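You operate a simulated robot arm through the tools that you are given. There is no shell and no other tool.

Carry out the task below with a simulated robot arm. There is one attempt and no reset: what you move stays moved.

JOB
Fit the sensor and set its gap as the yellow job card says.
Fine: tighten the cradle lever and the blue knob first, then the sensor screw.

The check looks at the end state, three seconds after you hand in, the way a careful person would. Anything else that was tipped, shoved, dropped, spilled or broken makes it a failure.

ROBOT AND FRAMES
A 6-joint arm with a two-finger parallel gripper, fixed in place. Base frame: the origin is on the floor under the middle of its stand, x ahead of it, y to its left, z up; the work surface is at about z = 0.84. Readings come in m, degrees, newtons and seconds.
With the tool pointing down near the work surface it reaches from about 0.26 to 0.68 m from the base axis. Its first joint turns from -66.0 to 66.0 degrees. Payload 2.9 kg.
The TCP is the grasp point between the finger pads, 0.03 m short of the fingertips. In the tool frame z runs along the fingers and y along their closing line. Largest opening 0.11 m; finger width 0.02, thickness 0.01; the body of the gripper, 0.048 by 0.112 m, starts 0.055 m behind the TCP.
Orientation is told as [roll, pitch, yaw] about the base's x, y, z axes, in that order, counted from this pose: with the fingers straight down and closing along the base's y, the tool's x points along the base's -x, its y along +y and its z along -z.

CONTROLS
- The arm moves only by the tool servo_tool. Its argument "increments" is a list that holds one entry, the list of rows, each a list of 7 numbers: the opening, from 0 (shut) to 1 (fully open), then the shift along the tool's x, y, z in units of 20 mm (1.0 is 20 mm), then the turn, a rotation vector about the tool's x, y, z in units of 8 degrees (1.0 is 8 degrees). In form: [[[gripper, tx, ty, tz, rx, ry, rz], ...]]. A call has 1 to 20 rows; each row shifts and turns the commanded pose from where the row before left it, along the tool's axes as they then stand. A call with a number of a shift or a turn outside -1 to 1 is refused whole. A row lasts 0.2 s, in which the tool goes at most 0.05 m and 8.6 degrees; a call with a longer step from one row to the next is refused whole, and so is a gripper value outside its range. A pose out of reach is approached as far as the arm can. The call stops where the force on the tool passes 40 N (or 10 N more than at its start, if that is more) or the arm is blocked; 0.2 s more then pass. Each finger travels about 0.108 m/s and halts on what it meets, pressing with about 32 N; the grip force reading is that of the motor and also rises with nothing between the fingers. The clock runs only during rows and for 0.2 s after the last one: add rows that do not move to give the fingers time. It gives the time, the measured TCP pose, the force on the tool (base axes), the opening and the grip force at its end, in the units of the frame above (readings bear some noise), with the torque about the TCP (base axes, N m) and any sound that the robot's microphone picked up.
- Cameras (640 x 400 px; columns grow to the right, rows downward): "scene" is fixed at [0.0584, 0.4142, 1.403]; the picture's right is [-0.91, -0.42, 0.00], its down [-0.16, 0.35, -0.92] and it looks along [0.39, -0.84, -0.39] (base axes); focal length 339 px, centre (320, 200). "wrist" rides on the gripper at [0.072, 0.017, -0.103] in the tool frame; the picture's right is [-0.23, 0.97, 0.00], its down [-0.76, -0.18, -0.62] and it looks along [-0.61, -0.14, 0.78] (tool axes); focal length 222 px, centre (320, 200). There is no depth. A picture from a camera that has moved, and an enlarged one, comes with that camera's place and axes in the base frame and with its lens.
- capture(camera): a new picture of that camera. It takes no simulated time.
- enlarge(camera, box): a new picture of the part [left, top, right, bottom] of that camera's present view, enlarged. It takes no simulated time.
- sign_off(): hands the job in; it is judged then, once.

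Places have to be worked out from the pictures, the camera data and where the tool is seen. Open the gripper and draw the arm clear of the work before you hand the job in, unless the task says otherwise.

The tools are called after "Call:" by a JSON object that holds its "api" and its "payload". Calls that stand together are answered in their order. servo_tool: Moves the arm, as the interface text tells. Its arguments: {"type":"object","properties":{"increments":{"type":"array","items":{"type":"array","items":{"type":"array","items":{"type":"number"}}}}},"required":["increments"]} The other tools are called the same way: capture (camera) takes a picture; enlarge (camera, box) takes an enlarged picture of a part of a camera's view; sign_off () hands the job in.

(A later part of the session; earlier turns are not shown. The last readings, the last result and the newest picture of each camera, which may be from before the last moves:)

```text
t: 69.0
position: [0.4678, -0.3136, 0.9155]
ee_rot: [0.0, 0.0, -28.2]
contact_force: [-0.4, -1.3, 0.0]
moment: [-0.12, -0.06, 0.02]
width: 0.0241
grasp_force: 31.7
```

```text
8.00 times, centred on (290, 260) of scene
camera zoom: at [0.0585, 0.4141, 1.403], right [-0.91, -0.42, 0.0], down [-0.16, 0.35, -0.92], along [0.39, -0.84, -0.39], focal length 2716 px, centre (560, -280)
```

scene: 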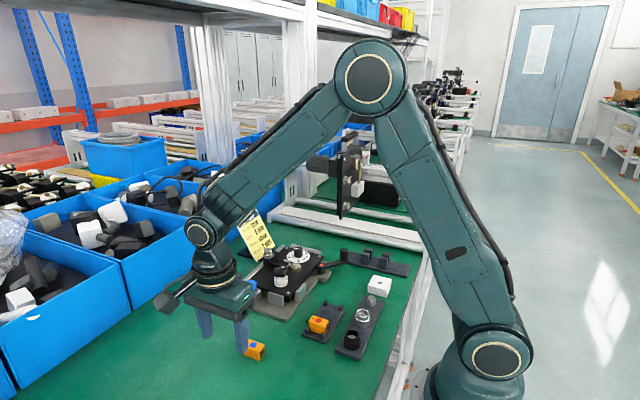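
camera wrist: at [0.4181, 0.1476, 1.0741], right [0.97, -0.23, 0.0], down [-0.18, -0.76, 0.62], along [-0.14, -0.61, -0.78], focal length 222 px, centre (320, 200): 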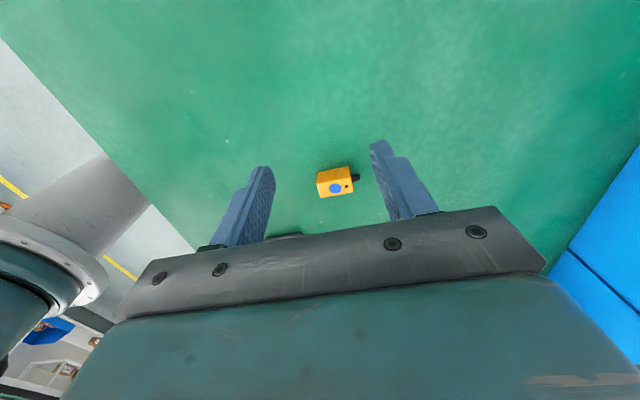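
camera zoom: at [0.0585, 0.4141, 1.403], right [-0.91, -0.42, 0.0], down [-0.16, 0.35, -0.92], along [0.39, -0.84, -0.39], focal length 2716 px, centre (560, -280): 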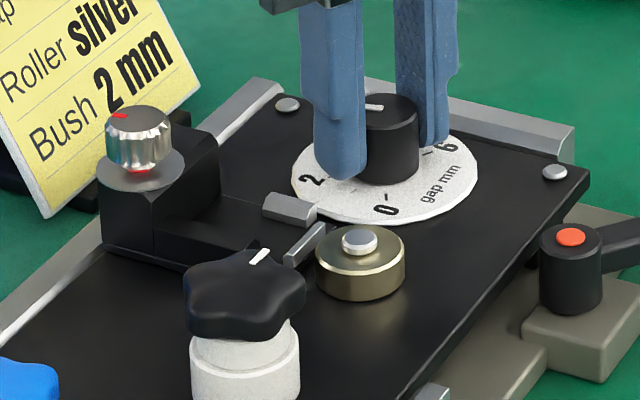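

The knob turns with the grip at negligible torque. Continuing to about -118°.

Call:
{"api": "servo_tool", "payload": {"increments": [[[0.2, 0, 0, 0, 0, 0, 1], [0.2, 0, 0, 0, 0, 0, 1], [0.2, 0, 0, 0, 0, 0, 1], [0.2, 0, 0, 0, 0, 0, 1], [0.2, 0, 0, 0, 0, 0, 1], [0.2, 0, 0, 0, 0, 0, 1], [0.2, 0, 0, 0, 0, 0, 1], [0.2, 0, 0, 0, 0, 0, 1], [0.2, 0, 0, 0, 0, 0, 1], [0.2, 0, 0, 0, 0, 0, 1], [0.2, 0, 0, 0, 0, 0, 1], [0.2, 0, 0, 0, 0, 0, 0.25], [0.2, 0, 0, 0, 0, 0, 0]]]}}

Call:
{"api": "enlarge", "payload": {"camera": "wrist", "box": [220, 80, 420, 210]}}

Call:
{"api": "enlarge", "payload": {"camera": "scene", "box": [255, 235, 325, 285]}}

```text
t: 71.8
position: [0.465, -0.3146, 0.9162]
ee_rot: [0.0, -0.1, -118.1]
contact_force: [-11.7, -4.4, 2.1]
moment: [0.02, 0.11, -0.02]
width: 0.024
grasp_force: 32.0
```

```text
3.08 times, centred on (320, 145) of wrist
camera zoom: at [0.5154, -0.2576, 1.0204], right [0.75, -0.66, 0.0], down [-0.52, -0.59, 0.62], along [-0.41, -0.47, -0.78], focal length 684 px, centre (320, 369)
```

zoom: 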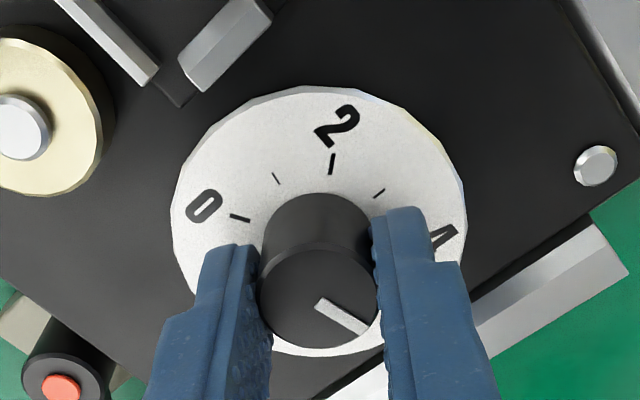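

```text
8.00 times, centred on (290, 260) of scene
camera zoom: at [0.0581, 0.4141, 1.4031], right [-0.91, -0.42, 0.0], down [-0.16, 0.35, -0.92], along [0.39, -0.84, -0.39], focal length 2716 px, centre (560, -280)
```

zoom: 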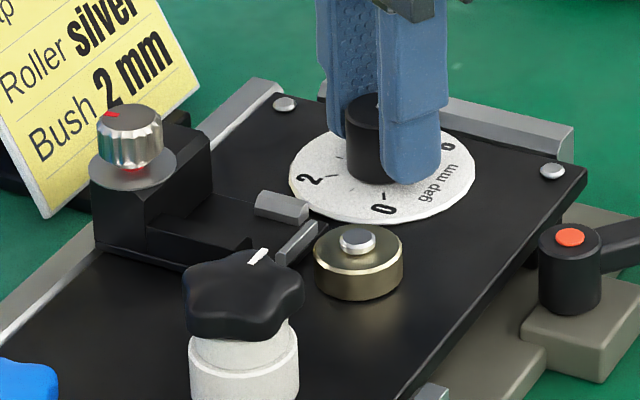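

The slide visibly moved away from the brass target as the dial went up — the gap mechanism is confirmed. Now I'll release the knob and rise to read the dial from above.

Call:
{"api": "servo_tool", "payload": {"increments": [[[0.28, 0, 0, 0, 0, 0, 0], [0.36, 0, 0, 0, 0, 0, 0], [0.36, 0, 0, -0.7, 0, 0, 0], [0.36, 0, 0, -1, 0, 0, 0], [0.36, 0, 0, -1, 0, 0, 0], [0.36, 0, 0, -1, 0, 0, 0], [0.36, 0, 0, 0, 0, 0, -1], [0.36, 0, 0, 0, 0, 0, -1], [0.36, 0, 0, 0, 0, 0, -1], [0.36, 0, 0, 0, 0, 0, -1], [0.36, 0, 0, 0, 0, 0, -1], [0.36, 0, 0, 0, 0, 0, -1], [0.36, 0, 0, 0, 0, 0, -1], [0.36, 0, 0, 0, 0, 0, -1], [0.36, 0, 0, 0, 0, 0, -1], [0.36, 0, 0, 0, 0, 0, -1], [0.36, 0, 0, 0, 0, 0, -1], [0.36, 0, 0, 0, 0, 0, -1], [0.36, 0, 0, 0, 0, 0, -1], [0.36, 0, 0, 0, 0, 0, -1]]]}}

Call:
{"api": "servo_tool", "payload": {"increments": [[[0.36, -0.9, -0.2, 0, 0, 0, -0.76], [0.36, -0.9, -0.2, 0, 0, 0, 0], [0.36, -0.9, -0.2, 0, 0, 0, 0], [0.36, -0.8, -0.2, 0, 0, 0, 0], [0.36, 0, 0, 0, 0, 0, 0]]]}}

Call:
{"api": "enlarge", "payload": {"camera": "wrist", "box": [250, 0, 390, 80]}}

Call:
{"api": "enlarge", "payload": {"camera": "wrist", "box": [220, 0, 460, 140]}}

```text
t: 76.0
position: [0.4659, -0.3133, 0.9911]
ee_rot: [0.0, 0.0, -5.9]
contact_force: [-0.4, -0.2, -1.1]
moment: [0.0, -0.02, 0.03]
width: 0.0396
grasp_force: 0.1
```

```text
t: 77.2
position: [0.5364, -0.331, 0.9897]
ee_rot: [0.0, 0.1, 0.1]
contact_force: [-0.5, 0.6, -0.5]
moment: [-0.03, 0.0, 0.05]
width: 0.0395
grasp_force: 0.1
```

```text
4.57 times, centred on (320, 40) of wrist
camera zoom: at [0.4641, -0.3139, 1.0943], right [0.23, 0.97, 0.0], down [0.76, -0.18, 0.62], along [0.61, -0.14, -0.78], focal length 1015 px, centre (320, 931)
```

zoom: 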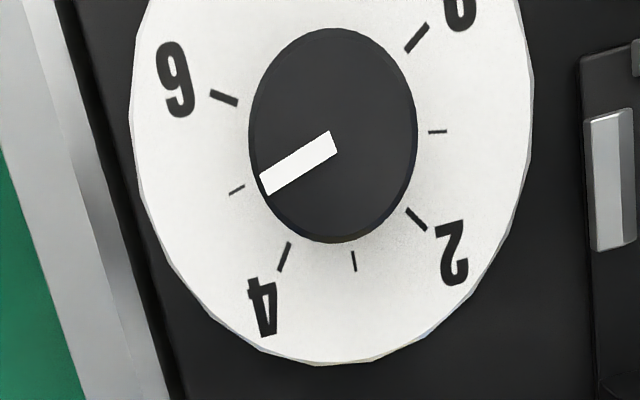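

```text
2.67 times, centred on (340, 70) of wrist
camera zoom: at [0.4641, -0.3139, 1.0943], right [0.23, 0.97, 0.0], down [0.76, -0.18, 0.62], along [0.61, -0.14, -0.78], focal length 592 px, centre (267, 547)
```

zoom: 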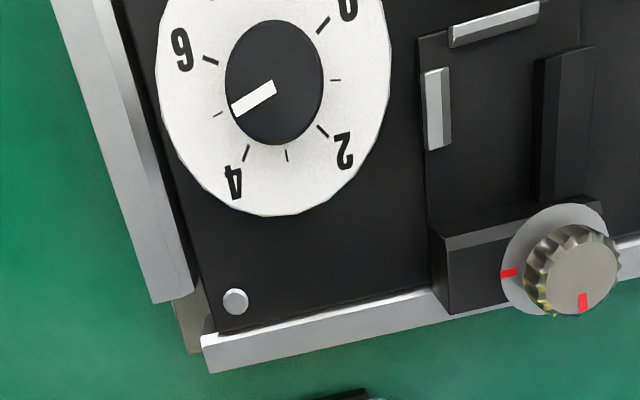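

The pointer now sits on the 5 tick (I compute ≈4.94, within reading error). Next, the cradle lever: handle top centre ≈(0.343,-0.356,0.908), pivot ≈(0.389,-0.305). I'll go above the handle and turn the tool so the fingers straddle it along its direction of travel.

Call:
{"api": "servo_tool", "payload": {"increments": [[[0.36, 0.968, -0.127, 0, 0, 0, 0], [0.36, 0.968, -0.127, 0, 0, 0, 0], [0.36, 0.968, -0.127, 0, 0, 0, 0], [0.36, 0.968, -0.127, 0, 0, 0, 0], [0.36, 0.968, -0.127, 0, 0, 0, 0], [0.36, 0.968, -0.127, 0, 0, 0, 0], [0.36, 0.968, -0.127, 0, 0, 0, 0], [0.36, 0.968, -0.127, 0, 0, 0, 0], [0.36, 0.968, -0.127, 0, 0, 0, 0], [0.36, 0.968, -0.127, 0, 0, 0, 0], [0.36, 0, 0, 0, 0, 0, -1], [0.36, 0, 0, 0, 0, 0, -1], [0.36, 0, 0, 0, 0, 0, -1], [0.36, 0, 0, 0, 0, 0, -1], [0.36, 0, 0, 0, 0, 0, -1], [0.36, 0, 0, 0, 0, 0, -1], [0.36, 0, 0, 0, 0, 0, 0]]]}}

Call:
{"api": "capture", "payload": {"camera": "wrist"}}

Call:
{"api": "enlarge", "payload": {"camera": "wrist", "box": [220, 80, 420, 220]}}

```text
t: 80.8
position: [0.3422, -0.3578, 0.9893]
ee_rot: [0.0, -0.1, 48.2]
contact_force: [-0.1, 0.0, 0.2]
moment: [0.0, -0.01, -0.02]
width: 0.0395
grasp_force: 0.1
```

```text
taken
camera wrist: at [0.2817, -0.3987, 1.0948], right [-0.57, 0.82, 0.0], down [0.64, 0.45, 0.62], along [0.51, 0.36, -0.78], focal length 222 px, centre (320, 200)
```

wrist: 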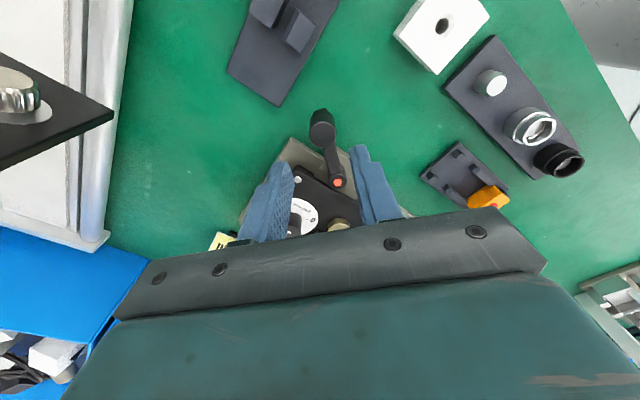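

```text
2.86 times, centred on (320, 150) of wrist
camera zoom: at [0.2817, -0.3987, 1.0948], right [-0.57, 0.82, 0.0], down [0.64, 0.45, 0.62], along [0.51, 0.36, -0.78], focal length 635 px, centre (320, 343)
```

zoom: 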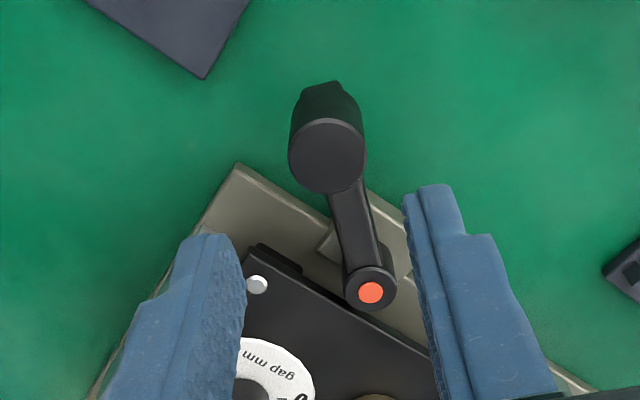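

Handle is slightly off-centre; correcting (+2 mm tangential, -3 mm radial) and descending so the fingers straddle it, tips just above the lever arm.

Call:
{"api": "servo_tool", "payload": {"increments": [[[0.36, -0.155, 0.11, 0.5, 0, 0, 0], [0.36, 0, 0, 0.9, 0, 0, 0], [0.36, 0, 0, 0.9, 0, 0, 0], [0.36, 0, 0, 0.8, 0, 0, 0], [0.36, 0, 0, 0.6, 0, 0, 0], [0.27, 0, 0, 0, 0, 0, 0], [0.27, 0, 0, 0, 0, 0, 0]]]}}

Call:
{"api": "enlarge", "payload": {"camera": "wrist", "box": [220, 80, 420, 220]}}

Call:
{"api": "enlarge", "payload": {"camera": "scene", "box": [300, 220, 370, 290]}}

```text
t: 82.4
position: [0.3423, -0.3526, 0.9154]
ee_rot: [0.1, 0.1, 48.0]
contact_force: [-0.2, 0.6, -0.7]
moment: [0.05, 0.01, 0.01]
width: 0.0296
grasp_force: 0.1
```

```text
2.86 times, centred on (320, 150) of wrist
camera zoom: at [0.282, -0.3951, 1.0204], right [-0.57, 0.82, 0.0], down [0.64, 0.45, 0.62], along [0.51, 0.36, -0.78], focal length 635 px, centre (320, 343)
```

zoom: 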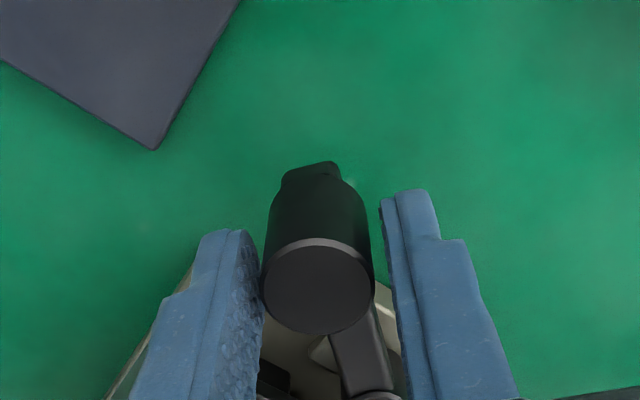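

```text
5.71 times, centred on (335, 255) of scene
camera zoom: at [0.0584, 0.4142, 1.403], right [-0.91, -0.42, 0.0], down [-0.16, 0.35, -0.92], along [0.39, -0.84, -0.39], focal length 1940 px, centre (234, -114)
```

zoom: 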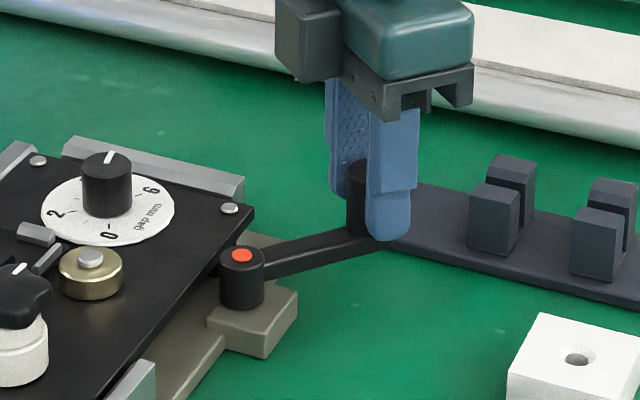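

Handle is between the fingers with small clearance. I'll sweep clockwise along the arc a few degrees and watch the response.

Call:
{"api": "servo_tool", "payload": {"increments": [[[0.27, -0.018, 0.252, 0, 0, 0, 0.5], [0.27, -0.018, 0.252, 0, 0, 0, 0.5], [0.27, -0.018, 0.252, 0, 0, 0, 0.5], [0.27, -0.018, 0.252, 0, 0, 0, 0.5], [0.27, 0, 0, 0, 0, 0, 0]]]}}

Call:
{"api": "enlarge", "payload": {"camera": "wrist", "box": [220, 80, 420, 220]}}

Call:
{"api": "enlarge", "payload": {"camera": "scene", "box": [300, 220, 370, 290]}}

```text
t: 83.6
position: [0.3296, -0.3382, 0.9161]
ee_rot: [0.0, 0.0, 32.1]
contact_force: [0.0, 0.9, 0.7]
moment: [-0.02, 0.02, 0.01]
width: 0.0298
grasp_force: 0.3
```

```text
2.86 times, centred on (320, 150) of wrist
camera zoom: at [0.2605, -0.3607, 1.0206], right [-0.32, 0.95, 0.0], down [0.74, 0.25, 0.62], along [0.59, 0.2, -0.78], focal length 635 px, centre (320, 343)
```

zoom: 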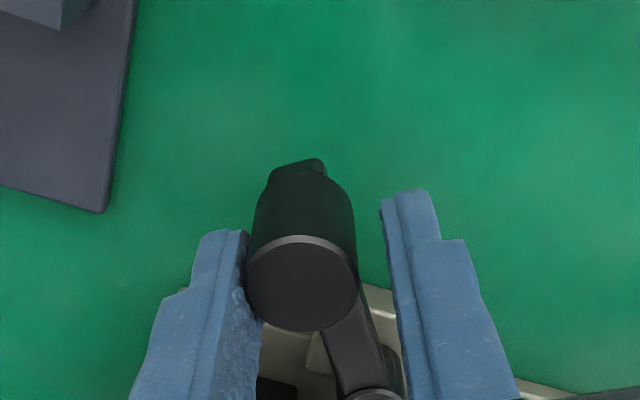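

```text
5.71 times, centred on (335, 255) of scene
camera zoom: at [0.0584, 0.4142, 1.403], right [-0.91, -0.42, 0.0], down [-0.16, 0.35, -0.92], along [0.39, -0.84, -0.39], focal length 1940 px, centre (234, -114)
```

zoom: 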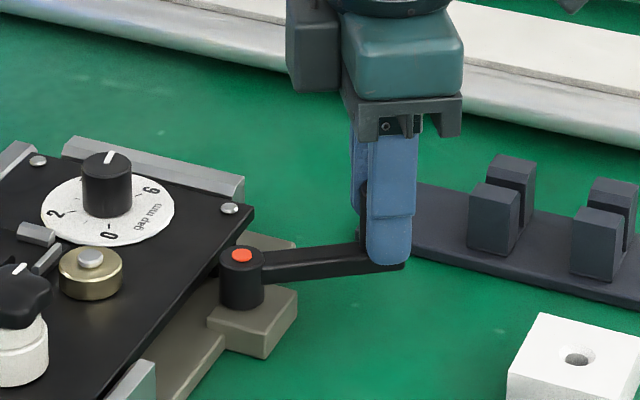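

The lever swings clockwise freely. Continuing the arc.

Call:
{"api": "servo_tool", "payload": {"increments": [[[0.27, -0.018, 0.252, 0, 0, 0, 0.5], [0.27, -0.018, 0.252, 0, 0, 0, 0.5], [0.27, -0.018, 0.252, 0, 0, 0, 0.5], [0.27, -0.018, 0.252, 0, 0, 0, 0.5], [0.27, -0.018, 0.252, 0, 0, 0, 0.5], [0.27, -0.018, 0.252, 0, 0, 0, 0.5], [0.27, 0, 0, 0, 0, 0, 0]]]}}

Call:
{"api": "enlarge", "payload": {"camera": "wrist", "box": [220, 80, 420, 220]}}

Call:
{"api": "enlarge", "payload": {"camera": "scene", "box": [300, 220, 370, 290]}}

```text
t: 85.2
position: [0.3208, -0.3086, 0.9163]
ee_rot: [0.0, 0.0, 8.1]
contact_force: [0.1, -0.9, 0.3]
moment: [-0.03, 0.02, 0.02]
width: 0.0298
grasp_force: 0.3
```

```text
2.86 times, centred on (320, 150) of wrist
camera zoom: at [0.2474, -0.3015, 1.0203], right [0.09, 1.0, 0.0], down [0.78, -0.07, 0.62], along [0.62, -0.06, -0.78], focal length 635 px, centre (320, 343)
```

zoom: 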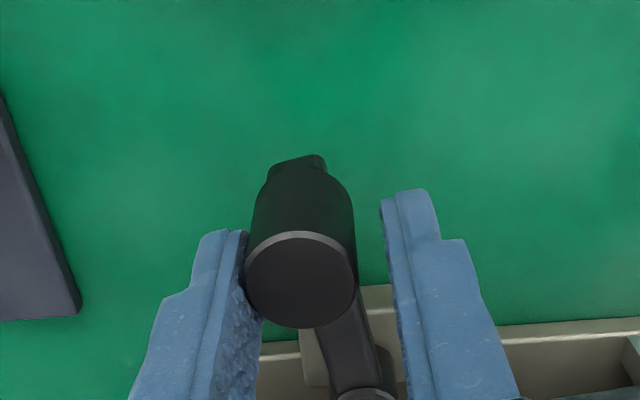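

```text
5.71 times, centred on (335, 255) of scene
camera zoom: at [0.0584, 0.4142, 1.403], right [-0.91, -0.42, 0.0], down [-0.16, 0.35, -0.92], along [0.39, -0.84, -0.39], focal length 1940 px, centre (234, -114)
```

zoom: 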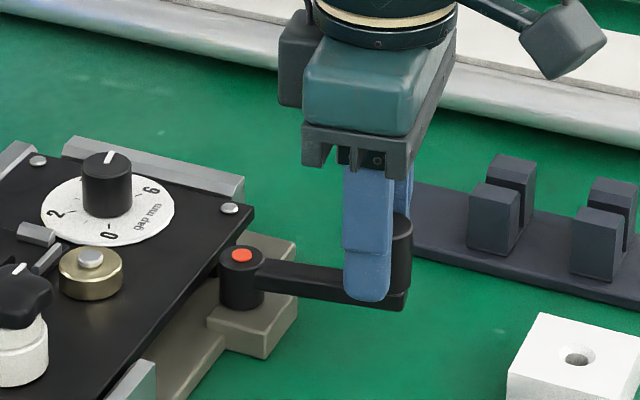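

Still free after ~40°. Continuing; I'm watching for the resistance or a stop.

Call:
{"api": "servo_tool", "payload": {"increments": [[[0.27, -0.018, 0.252, 0, 0, 0, 0.5], [0.27, -0.018, 0.252, 0, 0, 0, 0.5], [0.27, -0.018, 0.252, 0, 0, 0, 0.5], [0.27, -0.018, 0.252, 0, 0, 0, 0.5], [0.27, -0.018, 0.252, 0, 0, 0, 0.5], [0.27, 0, 0, 0, 0, 0, 0]]]}}

Call:
{"api": "enlarge", "payload": {"camera": "scene", "box": [300, 220, 370, 290]}}

Call:
{"api": "servo_tool", "payload": {"increments": [[[0.27, -0.018, 0.252, 0, 0, 0, 0.5], [0.27, -0.018, 0.252, 0, 0, 0, 0.5], [0.27, -0.018, 0.252, 0, 0, 0, 0.5], [0.27, 0, 0, 0, 0, 0, 0]]]}}

Call:
{"api": "enlarge", "payload": {"camera": "scene", "box": [300, 220, 370, 290]}}

```text
t: 86.6
position: [0.3228, -0.2837, 0.9157]
ee_rot: [0.0, 0.0, -12.0]
contact_force: [-1.3, -1.3, -0.3]
moment: [-0.02, -0.02, 0.02]
width: 0.0301
grasp_force: 0.5
```

```text
5.71 times, centred on (335, 255) of scene
camera zoom: at [0.0584, 0.4142, 1.403], right [-0.91, -0.42, 0.0], down [-0.16, 0.35, -0.92], along [0.39, -0.84, -0.39], focal length 1940 px, centre (234, -114)
```

zoom: 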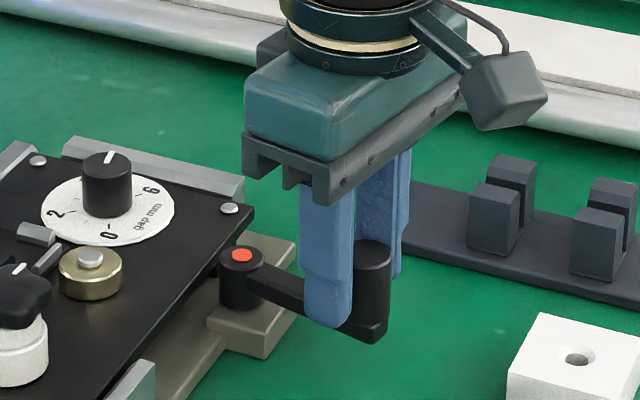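

```text
t: 87.6
position: [0.3293, -0.2701, 0.9161]
ee_rot: [-0.1, 0.0, -23.9]
contact_force: [-0.8, -1.0, -0.1]
moment: [0.09, -0.06, -0.03]
width: 0.0309
grasp_force: 0.7
```

```text
5.71 times, centred on (335, 255) of scene
camera zoom: at [0.0584, 0.4142, 1.403], right [-0.91, -0.42, 0.0], down [-0.16, 0.35, -0.92], along [0.39, -0.84, -0.39], focal length 1940 px, centre (234, -114)
```

zoom: 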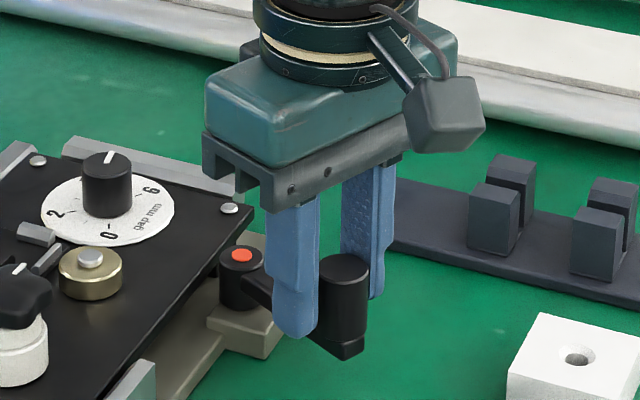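

Call:
{"api": "servo_tool", "payload": {"increments": [[[0.27, -0.018, 0.252, 0, 0, 0, 0.5], [0.27, -0.018, 0.252, 0, 0, 0, 0.5], [0.27, -0.018, 0.252, 0, 0, 0, 0.5], [0.27, 0, 0, 0, 0, 0, 0]]]}}

Call:
{"api": "enlarge", "payload": {"camera": "scene", "box": [300, 220, 370, 290]}}

Call:
{"api": "enlarge", "payload": {"camera": "wrist", "box": [220, 80, 420, 220]}}

```text
t: 88.6
position: [0.3359, -0.2604, 0.9163]
ee_rot: [-0.4, -0.2, -36.3]
contact_force: [-5.2, -28.5, -1.6]
moment: [-0.31, -0.02, 0.46]
width: 0.0426
grasp_force: 12.8
```

```text
5.71 times, centred on (335, 255) of scene
camera zoom: at [0.0583, 0.4134, 1.4033], right [-0.91, -0.42, 0.0], down [-0.16, 0.35, -0.92], along [0.39, -0.84, -0.39], focal length 1940 px, centre (234, -114)
```

zoom: 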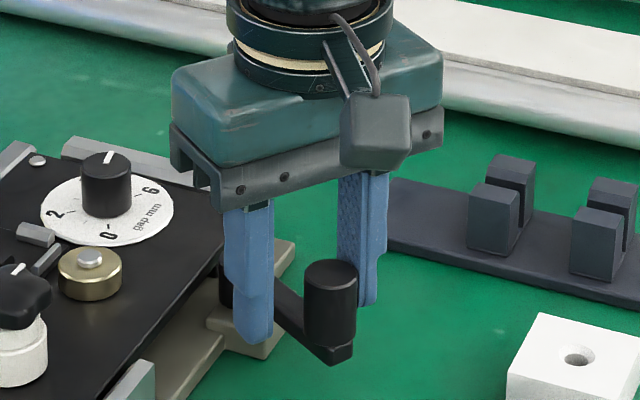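

```text
2.86 times, centred on (320, 150) of wrist
camera zoom: at [0.2885, -0.2023, 1.0203], right [0.76, 0.65, 0.0], down [0.51, -0.59, 0.63], along [0.41, -0.48, -0.78], focal length 635 px, centre (320, 343)
```

zoom: 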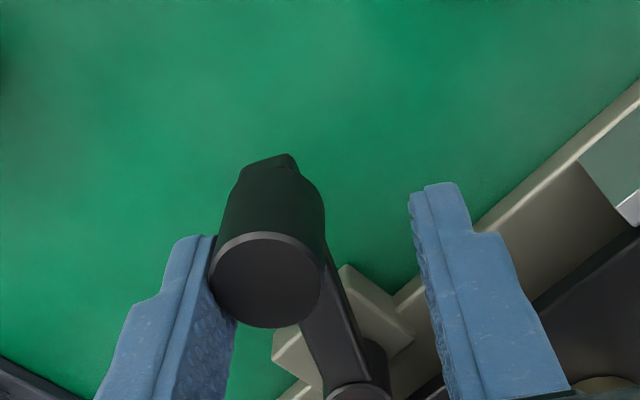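

Resistance now: ~28 N, fingers pushed open, lever at ≈78° from its start – it has met a stop. I'll back off, rise, and check the lever's position, then give it one firm confirmatory push with closed (rigid) fingers.

Call:
{"api": "servo_tool", "payload": {"increments": [[[0.36, 0, -0.3, 0, 0, 0, 0], [0.36, 0, -0.1, 0, 0, 0, 0], [0.36, 0, 0, -0.7, 0, 0, 0], [0.36, 0, 0, -0.9, 0, 0, 0], [0.36, 0, 0, -0.9, 0, 0, 0], [0.36, 0, 0, 0, 0, 0, 0]]]}}

Call:
{"api": "capture", "payload": {"camera": "wrist"}}

Call:
{"api": "enlarge", "payload": {"camera": "scene", "box": [230, 220, 370, 310]}}

```text
t: 90.0
position: [0.3318, -0.263, 0.9664]
ee_rot: [0.0, 0.0, -35.9]
contact_force: [0.0, -0.6, -0.1]
moment: [-0.05, -0.01, 0.0]
width: 0.0397
grasp_force: 0.0
```

```text
taken
camera wrist: at [0.2832, -0.2062, 1.0701], right [0.76, 0.66, 0.0], down [0.51, -0.59, 0.62], along [0.41, -0.47, -0.78], focal length 222 px, centre (320, 200)
```

wrist: 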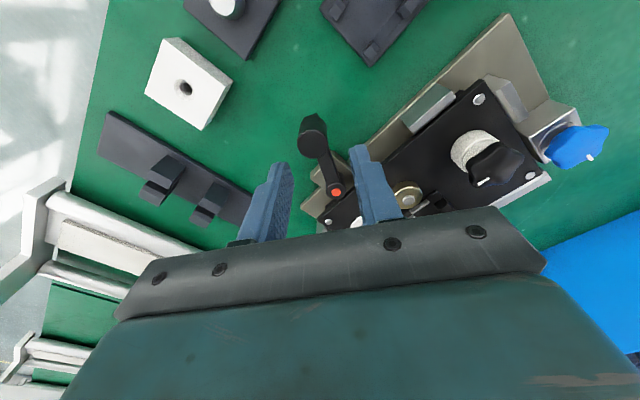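

```text
4.44 times, centred on (300, 265) of scene
camera zoom: at [0.0584, 0.4142, 1.403], right [-0.91, -0.42, 0.0], down [-0.16, 0.35, -0.92], along [0.39, -0.84, -0.39], focal length 1509 px, centre (409, -89)
```

zoom: 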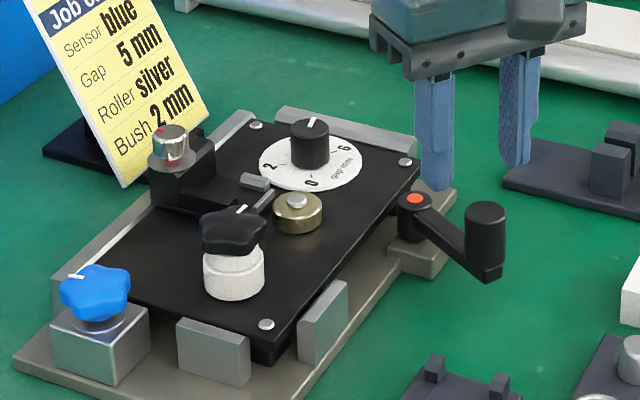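

The lever stays put. Closing the fingers and giving the handle a firm push from its trailing side to confirm it is fully home.

Call:
{"api": "servo_tool", "payload": {"increments": [[[0, -0.055, -0.86, 0, 0, 0, 0], [0, -0.055, -0.85, 0, 0, 0, 0], [0, 0, 0, 0.85, 0, 0, 0], [0, 0, 0, 0.85, 0, 0, 0], [0, 0, 0, 0.8, 0, 0, 0], [0, 0, 0, 0, 0, 0, 0]]]}}

Call:
{"api": "servo_tool", "payload": {"increments": [[[0, 0.013, 0.1, 0, 0, 0, 0], [0, 0.013, 0.1, 0, 0, 0, 0], [0, 0.013, 0.1, 0, 0, 0, 0], [0, 0.013, 0.1, 0, 0, 0, 0], [0, 0.013, 0.1, 0, 0, 0, 0], [0, 0.013, 0.1, 0, 0, 0, 0], [0, 0.013, 0.1, 0, 0, 0, 0], [0, 0, 0, 0, 0, 0, 0]]]}}

Call:
{"api": "enlarge", "payload": {"camera": "wrist", "box": [220, 80, 420, 220]}}

```text
t: 91.4
position: [0.3128, -0.2925, 0.9154]
ee_rot: [0.0, 0.0, -35.9]
contact_force: [1.5, 0.9, -0.8]
moment: [-0.02, 0.0, -0.02]
width: 0.0001
grasp_force: 32.1
```

```text
t: 93.2
position: [0.3171, -0.2836, 0.9168]
ee_rot: [-0.5, -0.1, -36.4]
contact_force: [-15.6, -30.7, -1.7]
moment: [-0.36, 0.17, 0.08]
width: 0.0
grasp_force: 32.3
```

```text
2.86 times, centred on (320, 150) of wrist
camera zoom: at [0.2704, -0.2257, 1.0201], right [0.76, 0.65, -0.01], down [0.51, -0.59, 0.63], along [0.4, -0.48, -0.78], focal length 635 px, centre (320, 343)
```

zoom: 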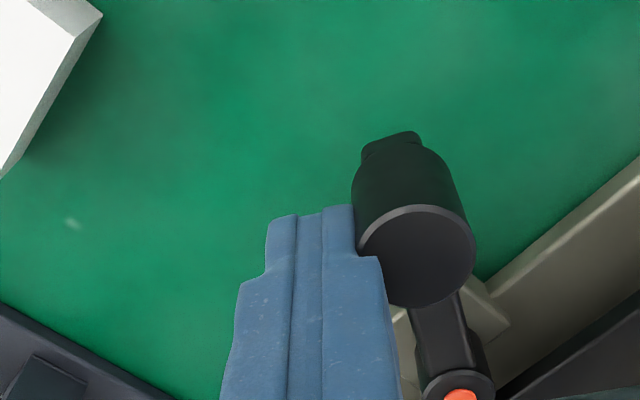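

34 N with no motion: the cradle lever is firmly home. Now I'll back off, rise, return to yaw 0 and look at the blue knob from above.

Call:
{"api": "servo_tool", "payload": {"increments": [[[0, -0.03, -0.3, 0, 0, 0, 0], [0, -0.03, -0.3, 0, 0, 0, 0], [0, 0, 0, -0.8, 0, 0, 0], [0.3, 0, 0, -0.9, 0, 0, 0], [0.5, 0, 0, -0.9, 0, 0, 0], [0.6, 0, 0, -0.9, 0, 0, -0.9], [0.6, 0, 0, 0, 0, 0, -0.9], [0.6, 0, 0, 0, 0, 0, -0.9], [0.6, 0, 0, 0, 0, 0, -0.9], [0.6, 0, 0, 0, 0, 0, -0.88], [0.6, 0, 0, 0, 0, 0, 0]]]}}

```text
t: 95.6
position: [0.313, -0.2914, 0.9855]
ee_rot: [-0.1, 0.1, 0.0]
contact_force: [-0.4, 0.5, -0.1]
moment: [0.01, 0.01, -0.02]
width: 0.0659
grasp_force: 0.1
```

Call:
{"api": "servo_tool", "payload": {"increments": [[[0.6, -0.921, 0.523, -0.1, 0, 0, 0], [0.6, -0.921, 0.523, -0.1, 0, 0, 0], [0.6, -0.921, 0.523, -0.1, 0, 0, 0], [0.6, -0.921, 0.523, -0.1, 0, 0, 0], [0.6, -0.921, 0.523, -0.1, 0, 0, 0], [0.6, -0.921, 0.523, -0.1, 0, 0, 0], [0.6, -0.921, 0.523, -0.1, 0, 0, 0], [0.6, -0.921, 0.523, 0, 0, 0, 0], [0.6, -0.921, 0.523, 0, 0, 0, 0], [0.6, -0.921, 0.523, 0, 0, 0, 0], [0.6, -0.921, 0.523, 0, 0, 0, 0], [0.6, -0.921, 0.523, 0, 0, 0, 0], [0.6, -0.921, 0.523, 0, 0, 0, 0], [0.6, -0.921, 0.523, 0, 0, 0, 0], [0.6, 0, 0, 0, 0, 0, 0]]]}}

Call:
{"api": "capture", "payload": {"camera": "wrist"}}

Call:
{"api": "enlarge", "payload": {"camera": "wrist", "box": [250, 0, 390, 90]}}

Call:
{"api": "enlarge", "payload": {"camera": "wrist", "box": [150, 0, 400, 130]}}

```text
t: 98.8
position: [0.5712, -0.1429, 0.9993]
ee_rot: [0.0, -0.1, -0.1]
contact_force: [0.8, 0.5, -0.1]
moment: [-0.01, -0.02, -0.03]
width: 0.0659
grasp_force: 0.1
```

```text
taken
camera wrist: at [0.5001, -0.1253, 1.1039], right [0.23, 0.97, 0.0], down [0.76, -0.18, 0.62], along [0.61, -0.14, -0.78], focal length 222 px, centre (320, 200)
```

wrist: 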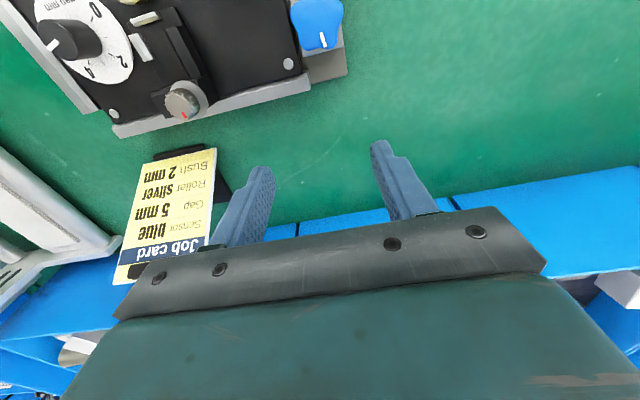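

```text
4.44 times, centred on (320, 45) of wrist
camera zoom: at [0.5001, -0.1253, 1.1039], right [0.23, 0.97, 0.0], down [0.76, -0.18, 0.62], along [0.61, -0.14, -0.78], focal length 987 px, centre (320, 889)
```

zoom: 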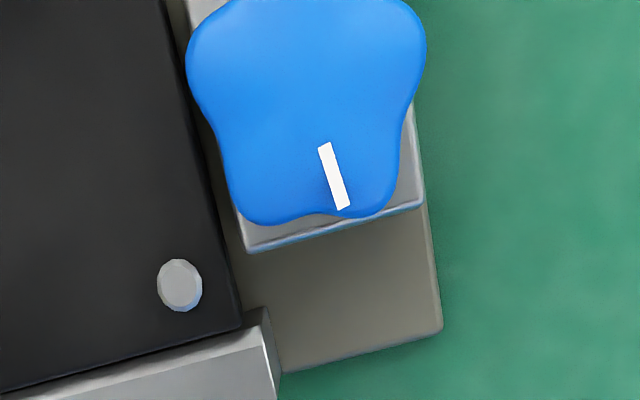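

```text
2.56 times, centred on (275, 65) of wrist
camera zoom: at [0.5001, -0.1253, 1.1039], right [0.23, 0.97, 0.0], down [0.76, -0.18, 0.62], along [0.61, -0.14, -0.78], focal length 569 px, centre (435, 546)
```

zoom: 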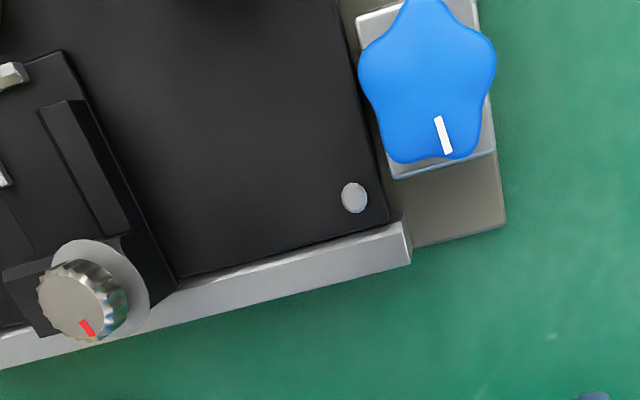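

Blue knob centre ≈(0.499,-0.1265), top ≈0.907, five lobes with one near +y. I'll position above it with a +6° yaw so one pad meets a lobe and the other two lobes, and check alignment before lowering.

Call:
{"api": "servo_tool", "payload": {"increments": [[[0.45, 0.9, 0.205, 0, 0, 0, -0.75], [0.45, 0.9, 0.205, 0, 0, 0, 0], [0.45, 0.9, 0.205, 0, 0, 0, 0], [0.45, 0.9, 0.205, 0, 0, 0, 0], [0.45, 0, 0, 0.9, 0, 0, 0], [0.45, 0, 0, 0.9, 0, 0, 0], [0.45, 0, 0, 0.9, 0, 0, 0], [0.45, 0, 0, 0.4, 0, 0, 0], [0.45, 0, 0, 0, 0, 0, 0]]]}}

Call:
{"api": "enlarge", "payload": {"camera": "wrist", "box": [240, 90, 400, 200]}}

Call:
{"api": "enlarge", "payload": {"camera": "scene", "box": [220, 245, 290, 315]}}

```text
t: 100.8
position: [0.4978, -0.1332, 0.9383]
ee_rot: [0.1, 0.1, 5.9]
contact_force: [0.3, 0.0, -0.3]
moment: [0.03, 0.01, -0.01]
width: 0.0495
grasp_force: 0.1
```

```text
3.64 times, centred on (320, 145) of wrist
camera zoom: at [0.4251, -0.1232, 1.0424], right [0.13, 0.99, 0.0], down [0.78, -0.1, 0.62], along [0.62, -0.08, -0.78], focal length 808 px, centre (320, 400)
```

zoom: 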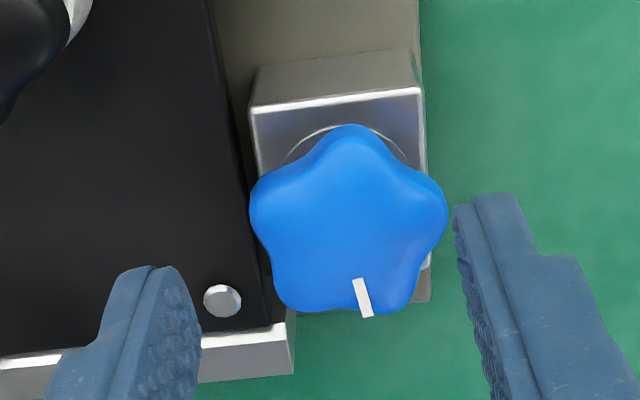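

```text
5.71 times, centred on (255, 280) of scene
camera zoom: at [0.0584, 0.4142, 1.403], right [-0.91, -0.42, 0.0], down [-0.16, 0.35, -0.92], along [0.39, -0.84, -0.39], focal length 1940 px, centre (691, -257)
```

zoom: 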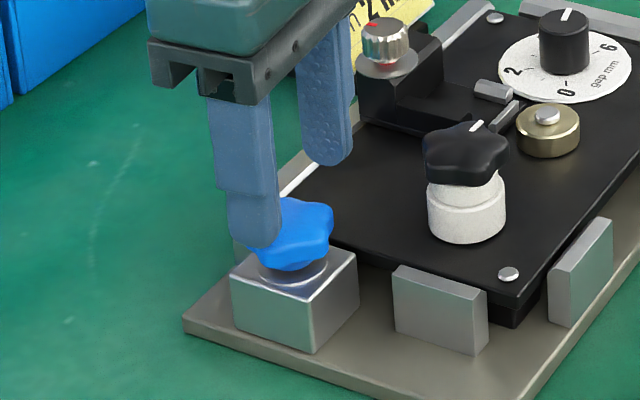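

The grip line matches a lobe-vs-two-lobes configuration. The TCP is 6 mm off in y; correcting, then descending around the knob and closing.

Call:
{"api": "servo_tool", "payload": {"increments": [[[0.45, 0.01, 0.3, 0.2, 0, 0, 0], [0.45, 0, 0, 0.5, 0, 0, 0], [0.45, 0, 0, 0.5, 0, 0, 0], [0.45, 0, 0, 0, 0, 0, 0]]]}}

Call:
{"api": "enlarge", "payload": {"camera": "wrist", "box": [240, 90, 400, 200]}}

Call:
{"api": "enlarge", "payload": {"camera": "scene", "box": [220, 245, 290, 315]}}

```text
t: 101.8
position: [0.4982, -0.1272, 0.9137]
ee_rot: [0.0, 0.1, 5.9]
contact_force: [-0.3, -0.8, 0.2]
moment: [-0.01, 0.0, 0.02]
width: 0.0497
grasp_force: 0.1
```

```text
3.64 times, centred on (320, 145) of wrist
camera zoom: at [0.4246, -0.1171, 1.018], right [0.13, 0.99, 0.0], down [0.78, -0.1, 0.62], along [0.62, -0.08, -0.78], focal length 808 px, centre (320, 400)
```

zoom: 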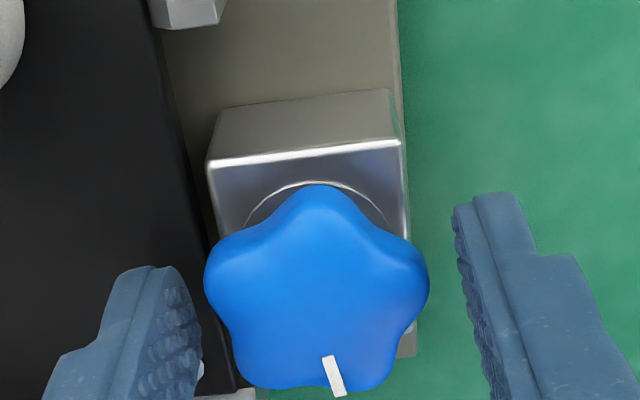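

```text
5.71 times, centred on (255, 280) of scene
camera zoom: at [0.0584, 0.4142, 1.403], right [-0.91, -0.42, 0.0], down [-0.16, 0.35, -0.92], along [0.39, -0.84, -0.39], focal length 1940 px, centre (691, -257)
```

zoom: 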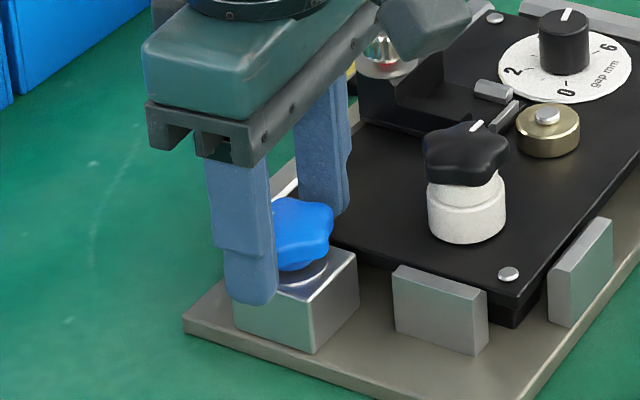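

Aligned. Closing on the knob, then turning clockwise in small steps.

Call:
{"api": "servo_tool", "payload": {"increments": [[[0.38, 0, 0, 0, 0, 0, 0], [0.3, 0, 0, 0, 0, 0, 0], [0.2, 0, 0, 0, 0, 0, 0], [0.2, 0, 0, 0, 0, 0, 0]]]}}

Call:
{"api": "enlarge", "payload": {"camera": "wrist", "box": [240, 90, 400, 200]}}

Call:
{"api": "servo_tool", "payload": {"increments": [[[0.2, 0, 0, 0, 0, 0, 0.5], [0.2, 0, 0, 0, 0, 0, 0.75], [0.2, 0, 0, 0, 0, 0, 0.75], [0.2, 0, 0, 0, 0, 0, 0]]]}}

Call:
{"api": "enlarge", "payload": {"camera": "wrist", "box": [240, 90, 400, 200]}}

```text
t: 102.8
position: [0.4978, -0.1276, 0.9139]
ee_rot: [-0.1, 0.1, 5.8]
contact_force: [0.7, -7.2, -0.6]
moment: [-0.13, -0.01, 0.03]
width: 0.036
grasp_force: 45.1
```

```text
3.64 times, centred on (320, 145) of wrist
camera zoom: at [0.4246, -0.1176, 1.0181], right [0.13, 0.99, 0.0], down [0.78, -0.1, 0.62], along [0.62, -0.08, -0.78], focal length 808 px, centre (320, 400)
```

zoom: 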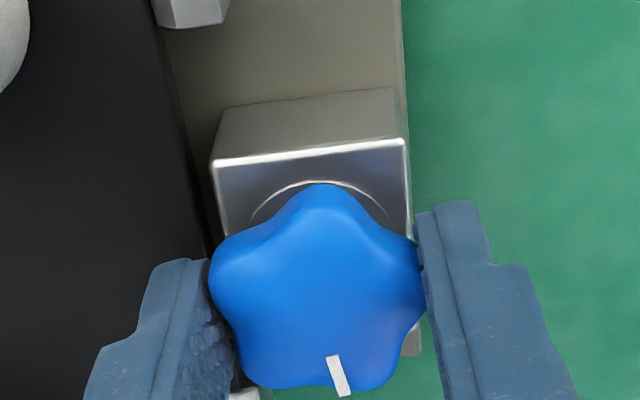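

```text
t: 103.8
position: [0.4983, -0.1284, 0.9149]
ee_rot: [-0.1, 0.0, -10.2]
contact_force: [0.6, -13.3, -3.4]
moment: [-0.21, -0.03, -0.01]
width: 0.0357
grasp_force: 45.2
```

```text
3.64 times, centred on (320, 145) of wrist
camera zoom: at [0.4301, -0.0976, 1.0178], right [0.4, 0.92, 0.0], down [0.72, -0.31, 0.62], along [0.57, -0.25, -0.78], focal length 808 px, centre (320, 400)
```

zoom: 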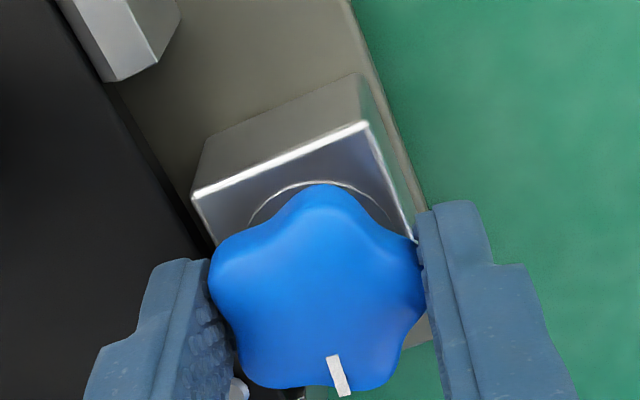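

The knob follows (16° so far) at negligible torque. I'll ease the side load by 1 mm and continue clockwise, watching for the stop.

Call:
{"api": "servo_tool", "payload": {"increments": [[[0.2, 0, -0.05, 0, 0, 0, 0.5], [0.2, 0, 0, 0, 0, 0, 1], [0.2, 0, 0, 0, 0, 0, 1], [0.2, 0, 0, 0, 0, 0, 1], [0.2, 0, 0, 0, 0, 0, 0]]]}}

Call:
{"api": "servo_tool", "payload": {"increments": [[[0.2, 0, 0, 0, 0, 0, 0.75], [0.2, 0, 0, 0, 0, 0, 0.75], [0.2, 0, 0, 0, 0, 0, 0.75], [0.2, 0, 0, 0, 0, 0, 0]]]}}

Call:
{"api": "enlarge", "payload": {"camera": "wrist", "box": [240, 90, 400, 200]}}

Call:
{"api": "enlarge", "payload": {"camera": "scene", "box": [220, 245, 290, 315]}}

```text
t: 105.0
position: [0.4974, -0.1276, 0.9124]
ee_rot: [-0.2, 0.1, -38.2]
contact_force: [5.1, -4.5, -13.6]
moment: [-0.19, -0.31, 0.04]
width: 0.0362
grasp_force: 45.1
```

```text
t: 106.0
position: [0.4976, -0.128, 0.9128]
ee_rot: [-0.1, 0.0, -56.1]
contact_force: [9.8, -1.6, -25.7]
moment: [-0.09, -0.19, 0.05]
width: 0.036
grasp_force: 45.3
```

```text
3.64 times, centred on (320, 145) of wrist
camera zoom: at [0.4723, -0.0575, 1.0172], right [0.94, 0.35, 0.0], down [0.28, -0.73, 0.62], along [0.22, -0.58, -0.78], focal length 808 px, centre (320, 400)
```

zoom: 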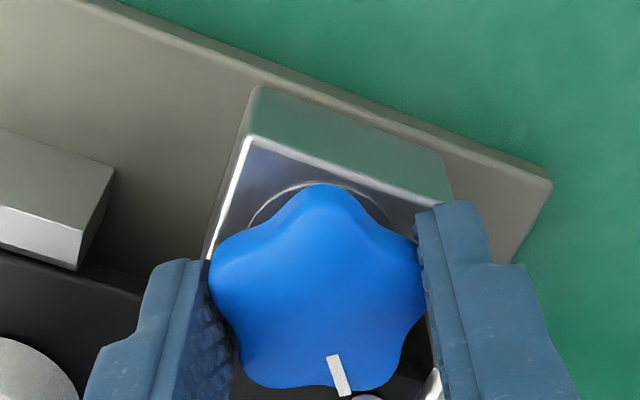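

```text
5.71 times, centred on (255, 280) of scene
camera zoom: at [0.059, 0.414, 1.403], right [-0.91, -0.42, 0.0], down [-0.16, 0.35, -0.92], along [0.39, -0.84, -0.39], focal length 1940 px, centre (691, -257)
```

zoom: 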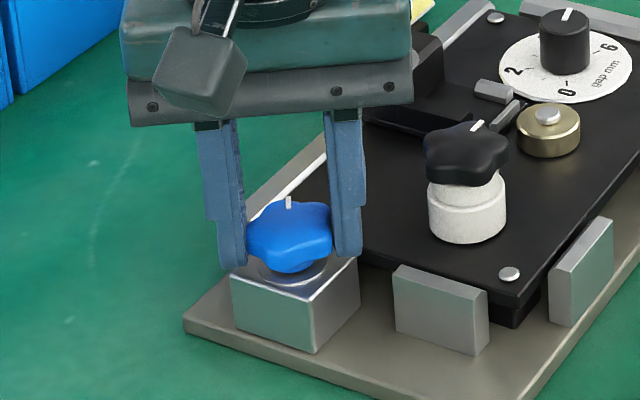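

The knob screws downward as it tightens, pulling the tool (-26 N in z). I'll follow it down ~1.5 mm to relieve that, then continue turning while feeding down.

Call:
{"api": "servo_tool", "payload": {"increments": [[[0.2, 0, 0, 0.04, 0, 0, 0], [0.2, 0, 0, 0.04, 0, 0, 0], [0.2, 0, 0, 0, 0, 0, 0]]]}}

Call:
{"api": "servo_tool", "payload": {"increments": [[[0.2, 0, 0, 0.02, 0, 0, 0.75], [0.2, 0, 0, 0.02, 0, 0, 0.75], [0.2, 0, 0, 0.02, 0, 0, 0.75], [0.2, 0, 0, 0, 0, 0, 0]]]}}

Call:
{"api": "enlarge", "payload": {"camera": "wrist", "box": [240, 90, 400, 200]}}

```text
t: 106.8
position: [0.4977, -0.127, 0.9126]
ee_rot: [-0.1, -0.1, -56.1]
contact_force: [5.0, 0.8, -10.1]
moment: [0.33, 0.2, -0.02]
width: 0.0357
grasp_force: 44.8
```

```text
t: 107.8
position: [0.4977, -0.1279, 0.9114]
ee_rot: [0.0, -0.1, -74.0]
contact_force: [1.5, 5.1, 2.6]
moment: [-0.02, -0.03, -0.02]
width: 0.0357
grasp_force: 45.0
```

```text
3.64 times, centred on (320, 145) of wrist
camera zoom: at [0.4948, -0.0526, 1.0158], right [1.0, 0.05, 0.0], down [0.04, -0.78, 0.62], along [0.03, -0.62, -0.78], focal length 808 px, centre (320, 400)
```

zoom: 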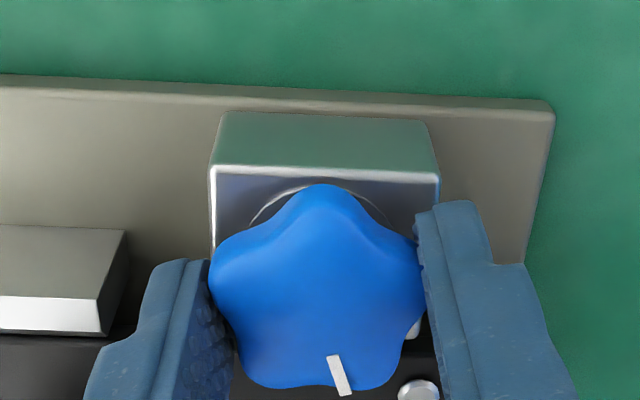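

Already ~80° turned, still free. Continuing clockwise in modest steps with down-feed.

Call:
{"api": "servo_tool", "payload": {"increments": [[[0.2, 0, 0, 0.01, 0, 0, 0.75], [0.2, 0, 0, 0.01, 0, 0, 0.75], [0.2, 0, 0, 0.01, 0, 0, 0.75], [0.2, 0, 0, 0, 0, 0, 0]]]}}

Call:
{"api": "servo_tool", "payload": {"increments": [[[0.2, 0, 0, 0.015, 0, 0, 0.75], [0.2, 0, 0, 0.015, 0, 0, 0.75], [0.2, 0, 0, 0.015, 0, 0, 0.75], [0.2, 0, 0, 0, 0, 0, 0]]]}}

Call:
{"api": "enlarge", "payload": {"camera": "wrist", "box": [240, 90, 400, 200]}}

Call:
{"api": "enlarge", "payload": {"camera": "scene", "box": [220, 245, 290, 315]}}

```text
t: 108.8
position: [0.4985, -0.128, 0.9099]
ee_rot: [0.2, 0.0, -92.1]
contact_force: [-0.1, 7.5, 9.6]
moment: [0.1, 0.01, -0.02]
width: 0.0357
grasp_force: 44.8
```

```text
t: 109.8
position: [0.4987, -0.1284, 0.9097]
ee_rot: [0.1, -0.1, -110.2]
contact_force: [0.8, -2.0, 10.7]
moment: [0.03, 0.0, 0.64]
width: 0.0358
grasp_force: 45.1
```

```text
3.64 times, centred on (320, 145) of wrist
camera zoom: at [0.5392, -0.0658, 1.0139], right [0.84, -0.55, 0.0], down [-0.43, -0.65, 0.62], along [-0.34, -0.52, -0.78], focal length 808 px, centre (320, 400)
```

zoom: 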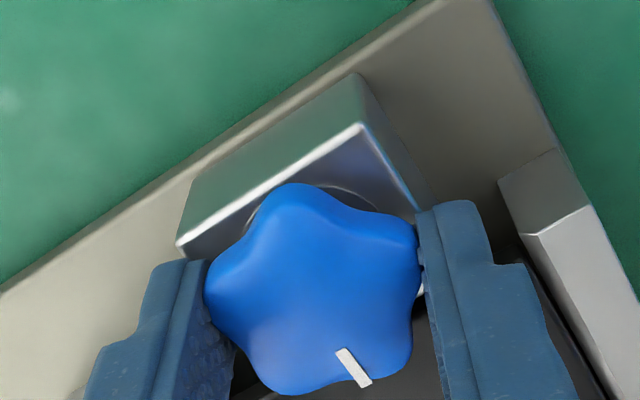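

```text
5.71 times, centred on (255, 280) of scene
camera zoom: at [0.0583, 0.4142, 1.403], right [-0.91, -0.42, 0.0], down [-0.16, 0.35, -0.92], along [0.39, -0.84, -0.39], focal length 1940 px, centre (691, -257)
```

zoom: 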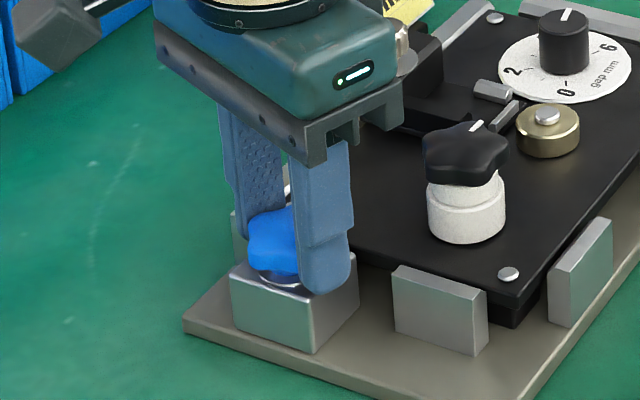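

Torque jumped to 0.64 N·m and the knob stopped following the grip: it's tight at the stop (~100° turned). Releasing and rising to verify.

Call:
{"api": "servo_tool", "payload": {"increments": [[[0.35, 0, 0, 0, 0, 0, 0], [0.45, 0, 0, 0, 0, 0, 0], [0.5, 0, 0, -0.5, 0, 0, 0], [0.5, 0, 0, -0.9, 0, 0, 0], [0.5, 0, 0, -0.9, 0, 0, 0], [0.5, 0, 0, -0.9, 0, 0, 0], [0.5, 0, 0, -0.9, 0, 0, 0], [0.5, 0, 0, 0, 0, 0, -1], [0.5, 0, 0, 0, 0, 0, -1], [0.5, 0, 0, 0, 0, 0, -1], [0.5, 0, 0, 0, 0, 0, -1], [0.5, 0, 0, 0, 0, 0, -1], [0.5, 0, 0, 0, 0, 0, -1], [0.5, 0, 0, 0, 0, 0, -1], [0.5, 0, 0, 0, 0, 0, -1], [0.5, 0, 0, 0, 0, 0, -1], [0.5, 0, 0, 0, 0, 0, -1], [0.5, 0, 0, 0, 0, 0, -1], [0.5, 0, 0, 0, 0, 0, -1], [0.5, 0, 0, 0, 0, 0, -1]]]}}

Call:
{"api": "servo_tool", "payload": {"increments": [[[0.5, -0.9, -0.2, 0, 0, 0, -0.75], [0.5, -0.9, -0.2, 0, 0, 0, 0], [0.5, -0.9, -0.2, 0, 0, 0, 0], [0.5, -0.9, -0.2, 0, 0, 0, 0], [0.5, 0, 0, 0, 0, 0, 0]]]}}

Call:
{"api": "enlarge", "payload": {"camera": "wrist", "box": [200, 0, 400, 130]}}

Call:
{"api": "enlarge", "payload": {"camera": "scene", "box": [230, 235, 350, 315]}}

```text
t: 114.0
position: [0.4973, -0.1275, 0.9916]
ee_rot: [0.1, 0.0, -5.9]
contact_force: [0.3, 0.6, -0.2]
moment: [0.0, 0.01, 0.01]
width: 0.0551
grasp_force: 0.1
```

```text
t: 115.2
position: [0.5682, -0.1454, 0.9905]
ee_rot: [-0.1, 0.0, 0.0]
contact_force: [-0.4, 0.2, 0.1]
moment: [0.0, -0.02, -0.01]
width: 0.0553
grasp_force: 0.1
```

```text
3.08 times, centred on (300, 65) of wrist
camera zoom: at [0.4973, -0.128, 1.096], right [0.23, 0.97, 0.0], down [0.76, -0.18, 0.62], along [0.61, -0.14, -0.78], focal length 684 px, centre (382, 615)
```

zoom: 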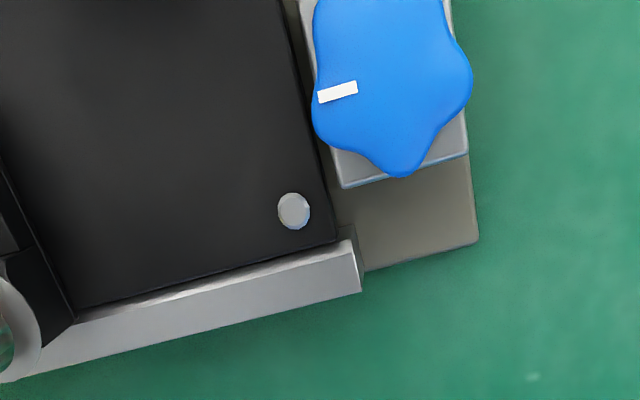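

```text
5.00 times, centred on (290, 275) of scene
camera zoom: at [0.0584, 0.4142, 1.403], right [-0.91, -0.42, 0.0], down [-0.16, 0.35, -0.92], along [0.39, -0.84, -0.39], focal length 1697 px, centre (470, -175)
```

zoom: 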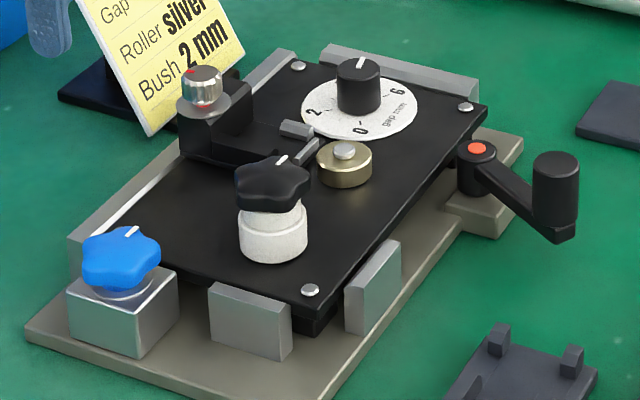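

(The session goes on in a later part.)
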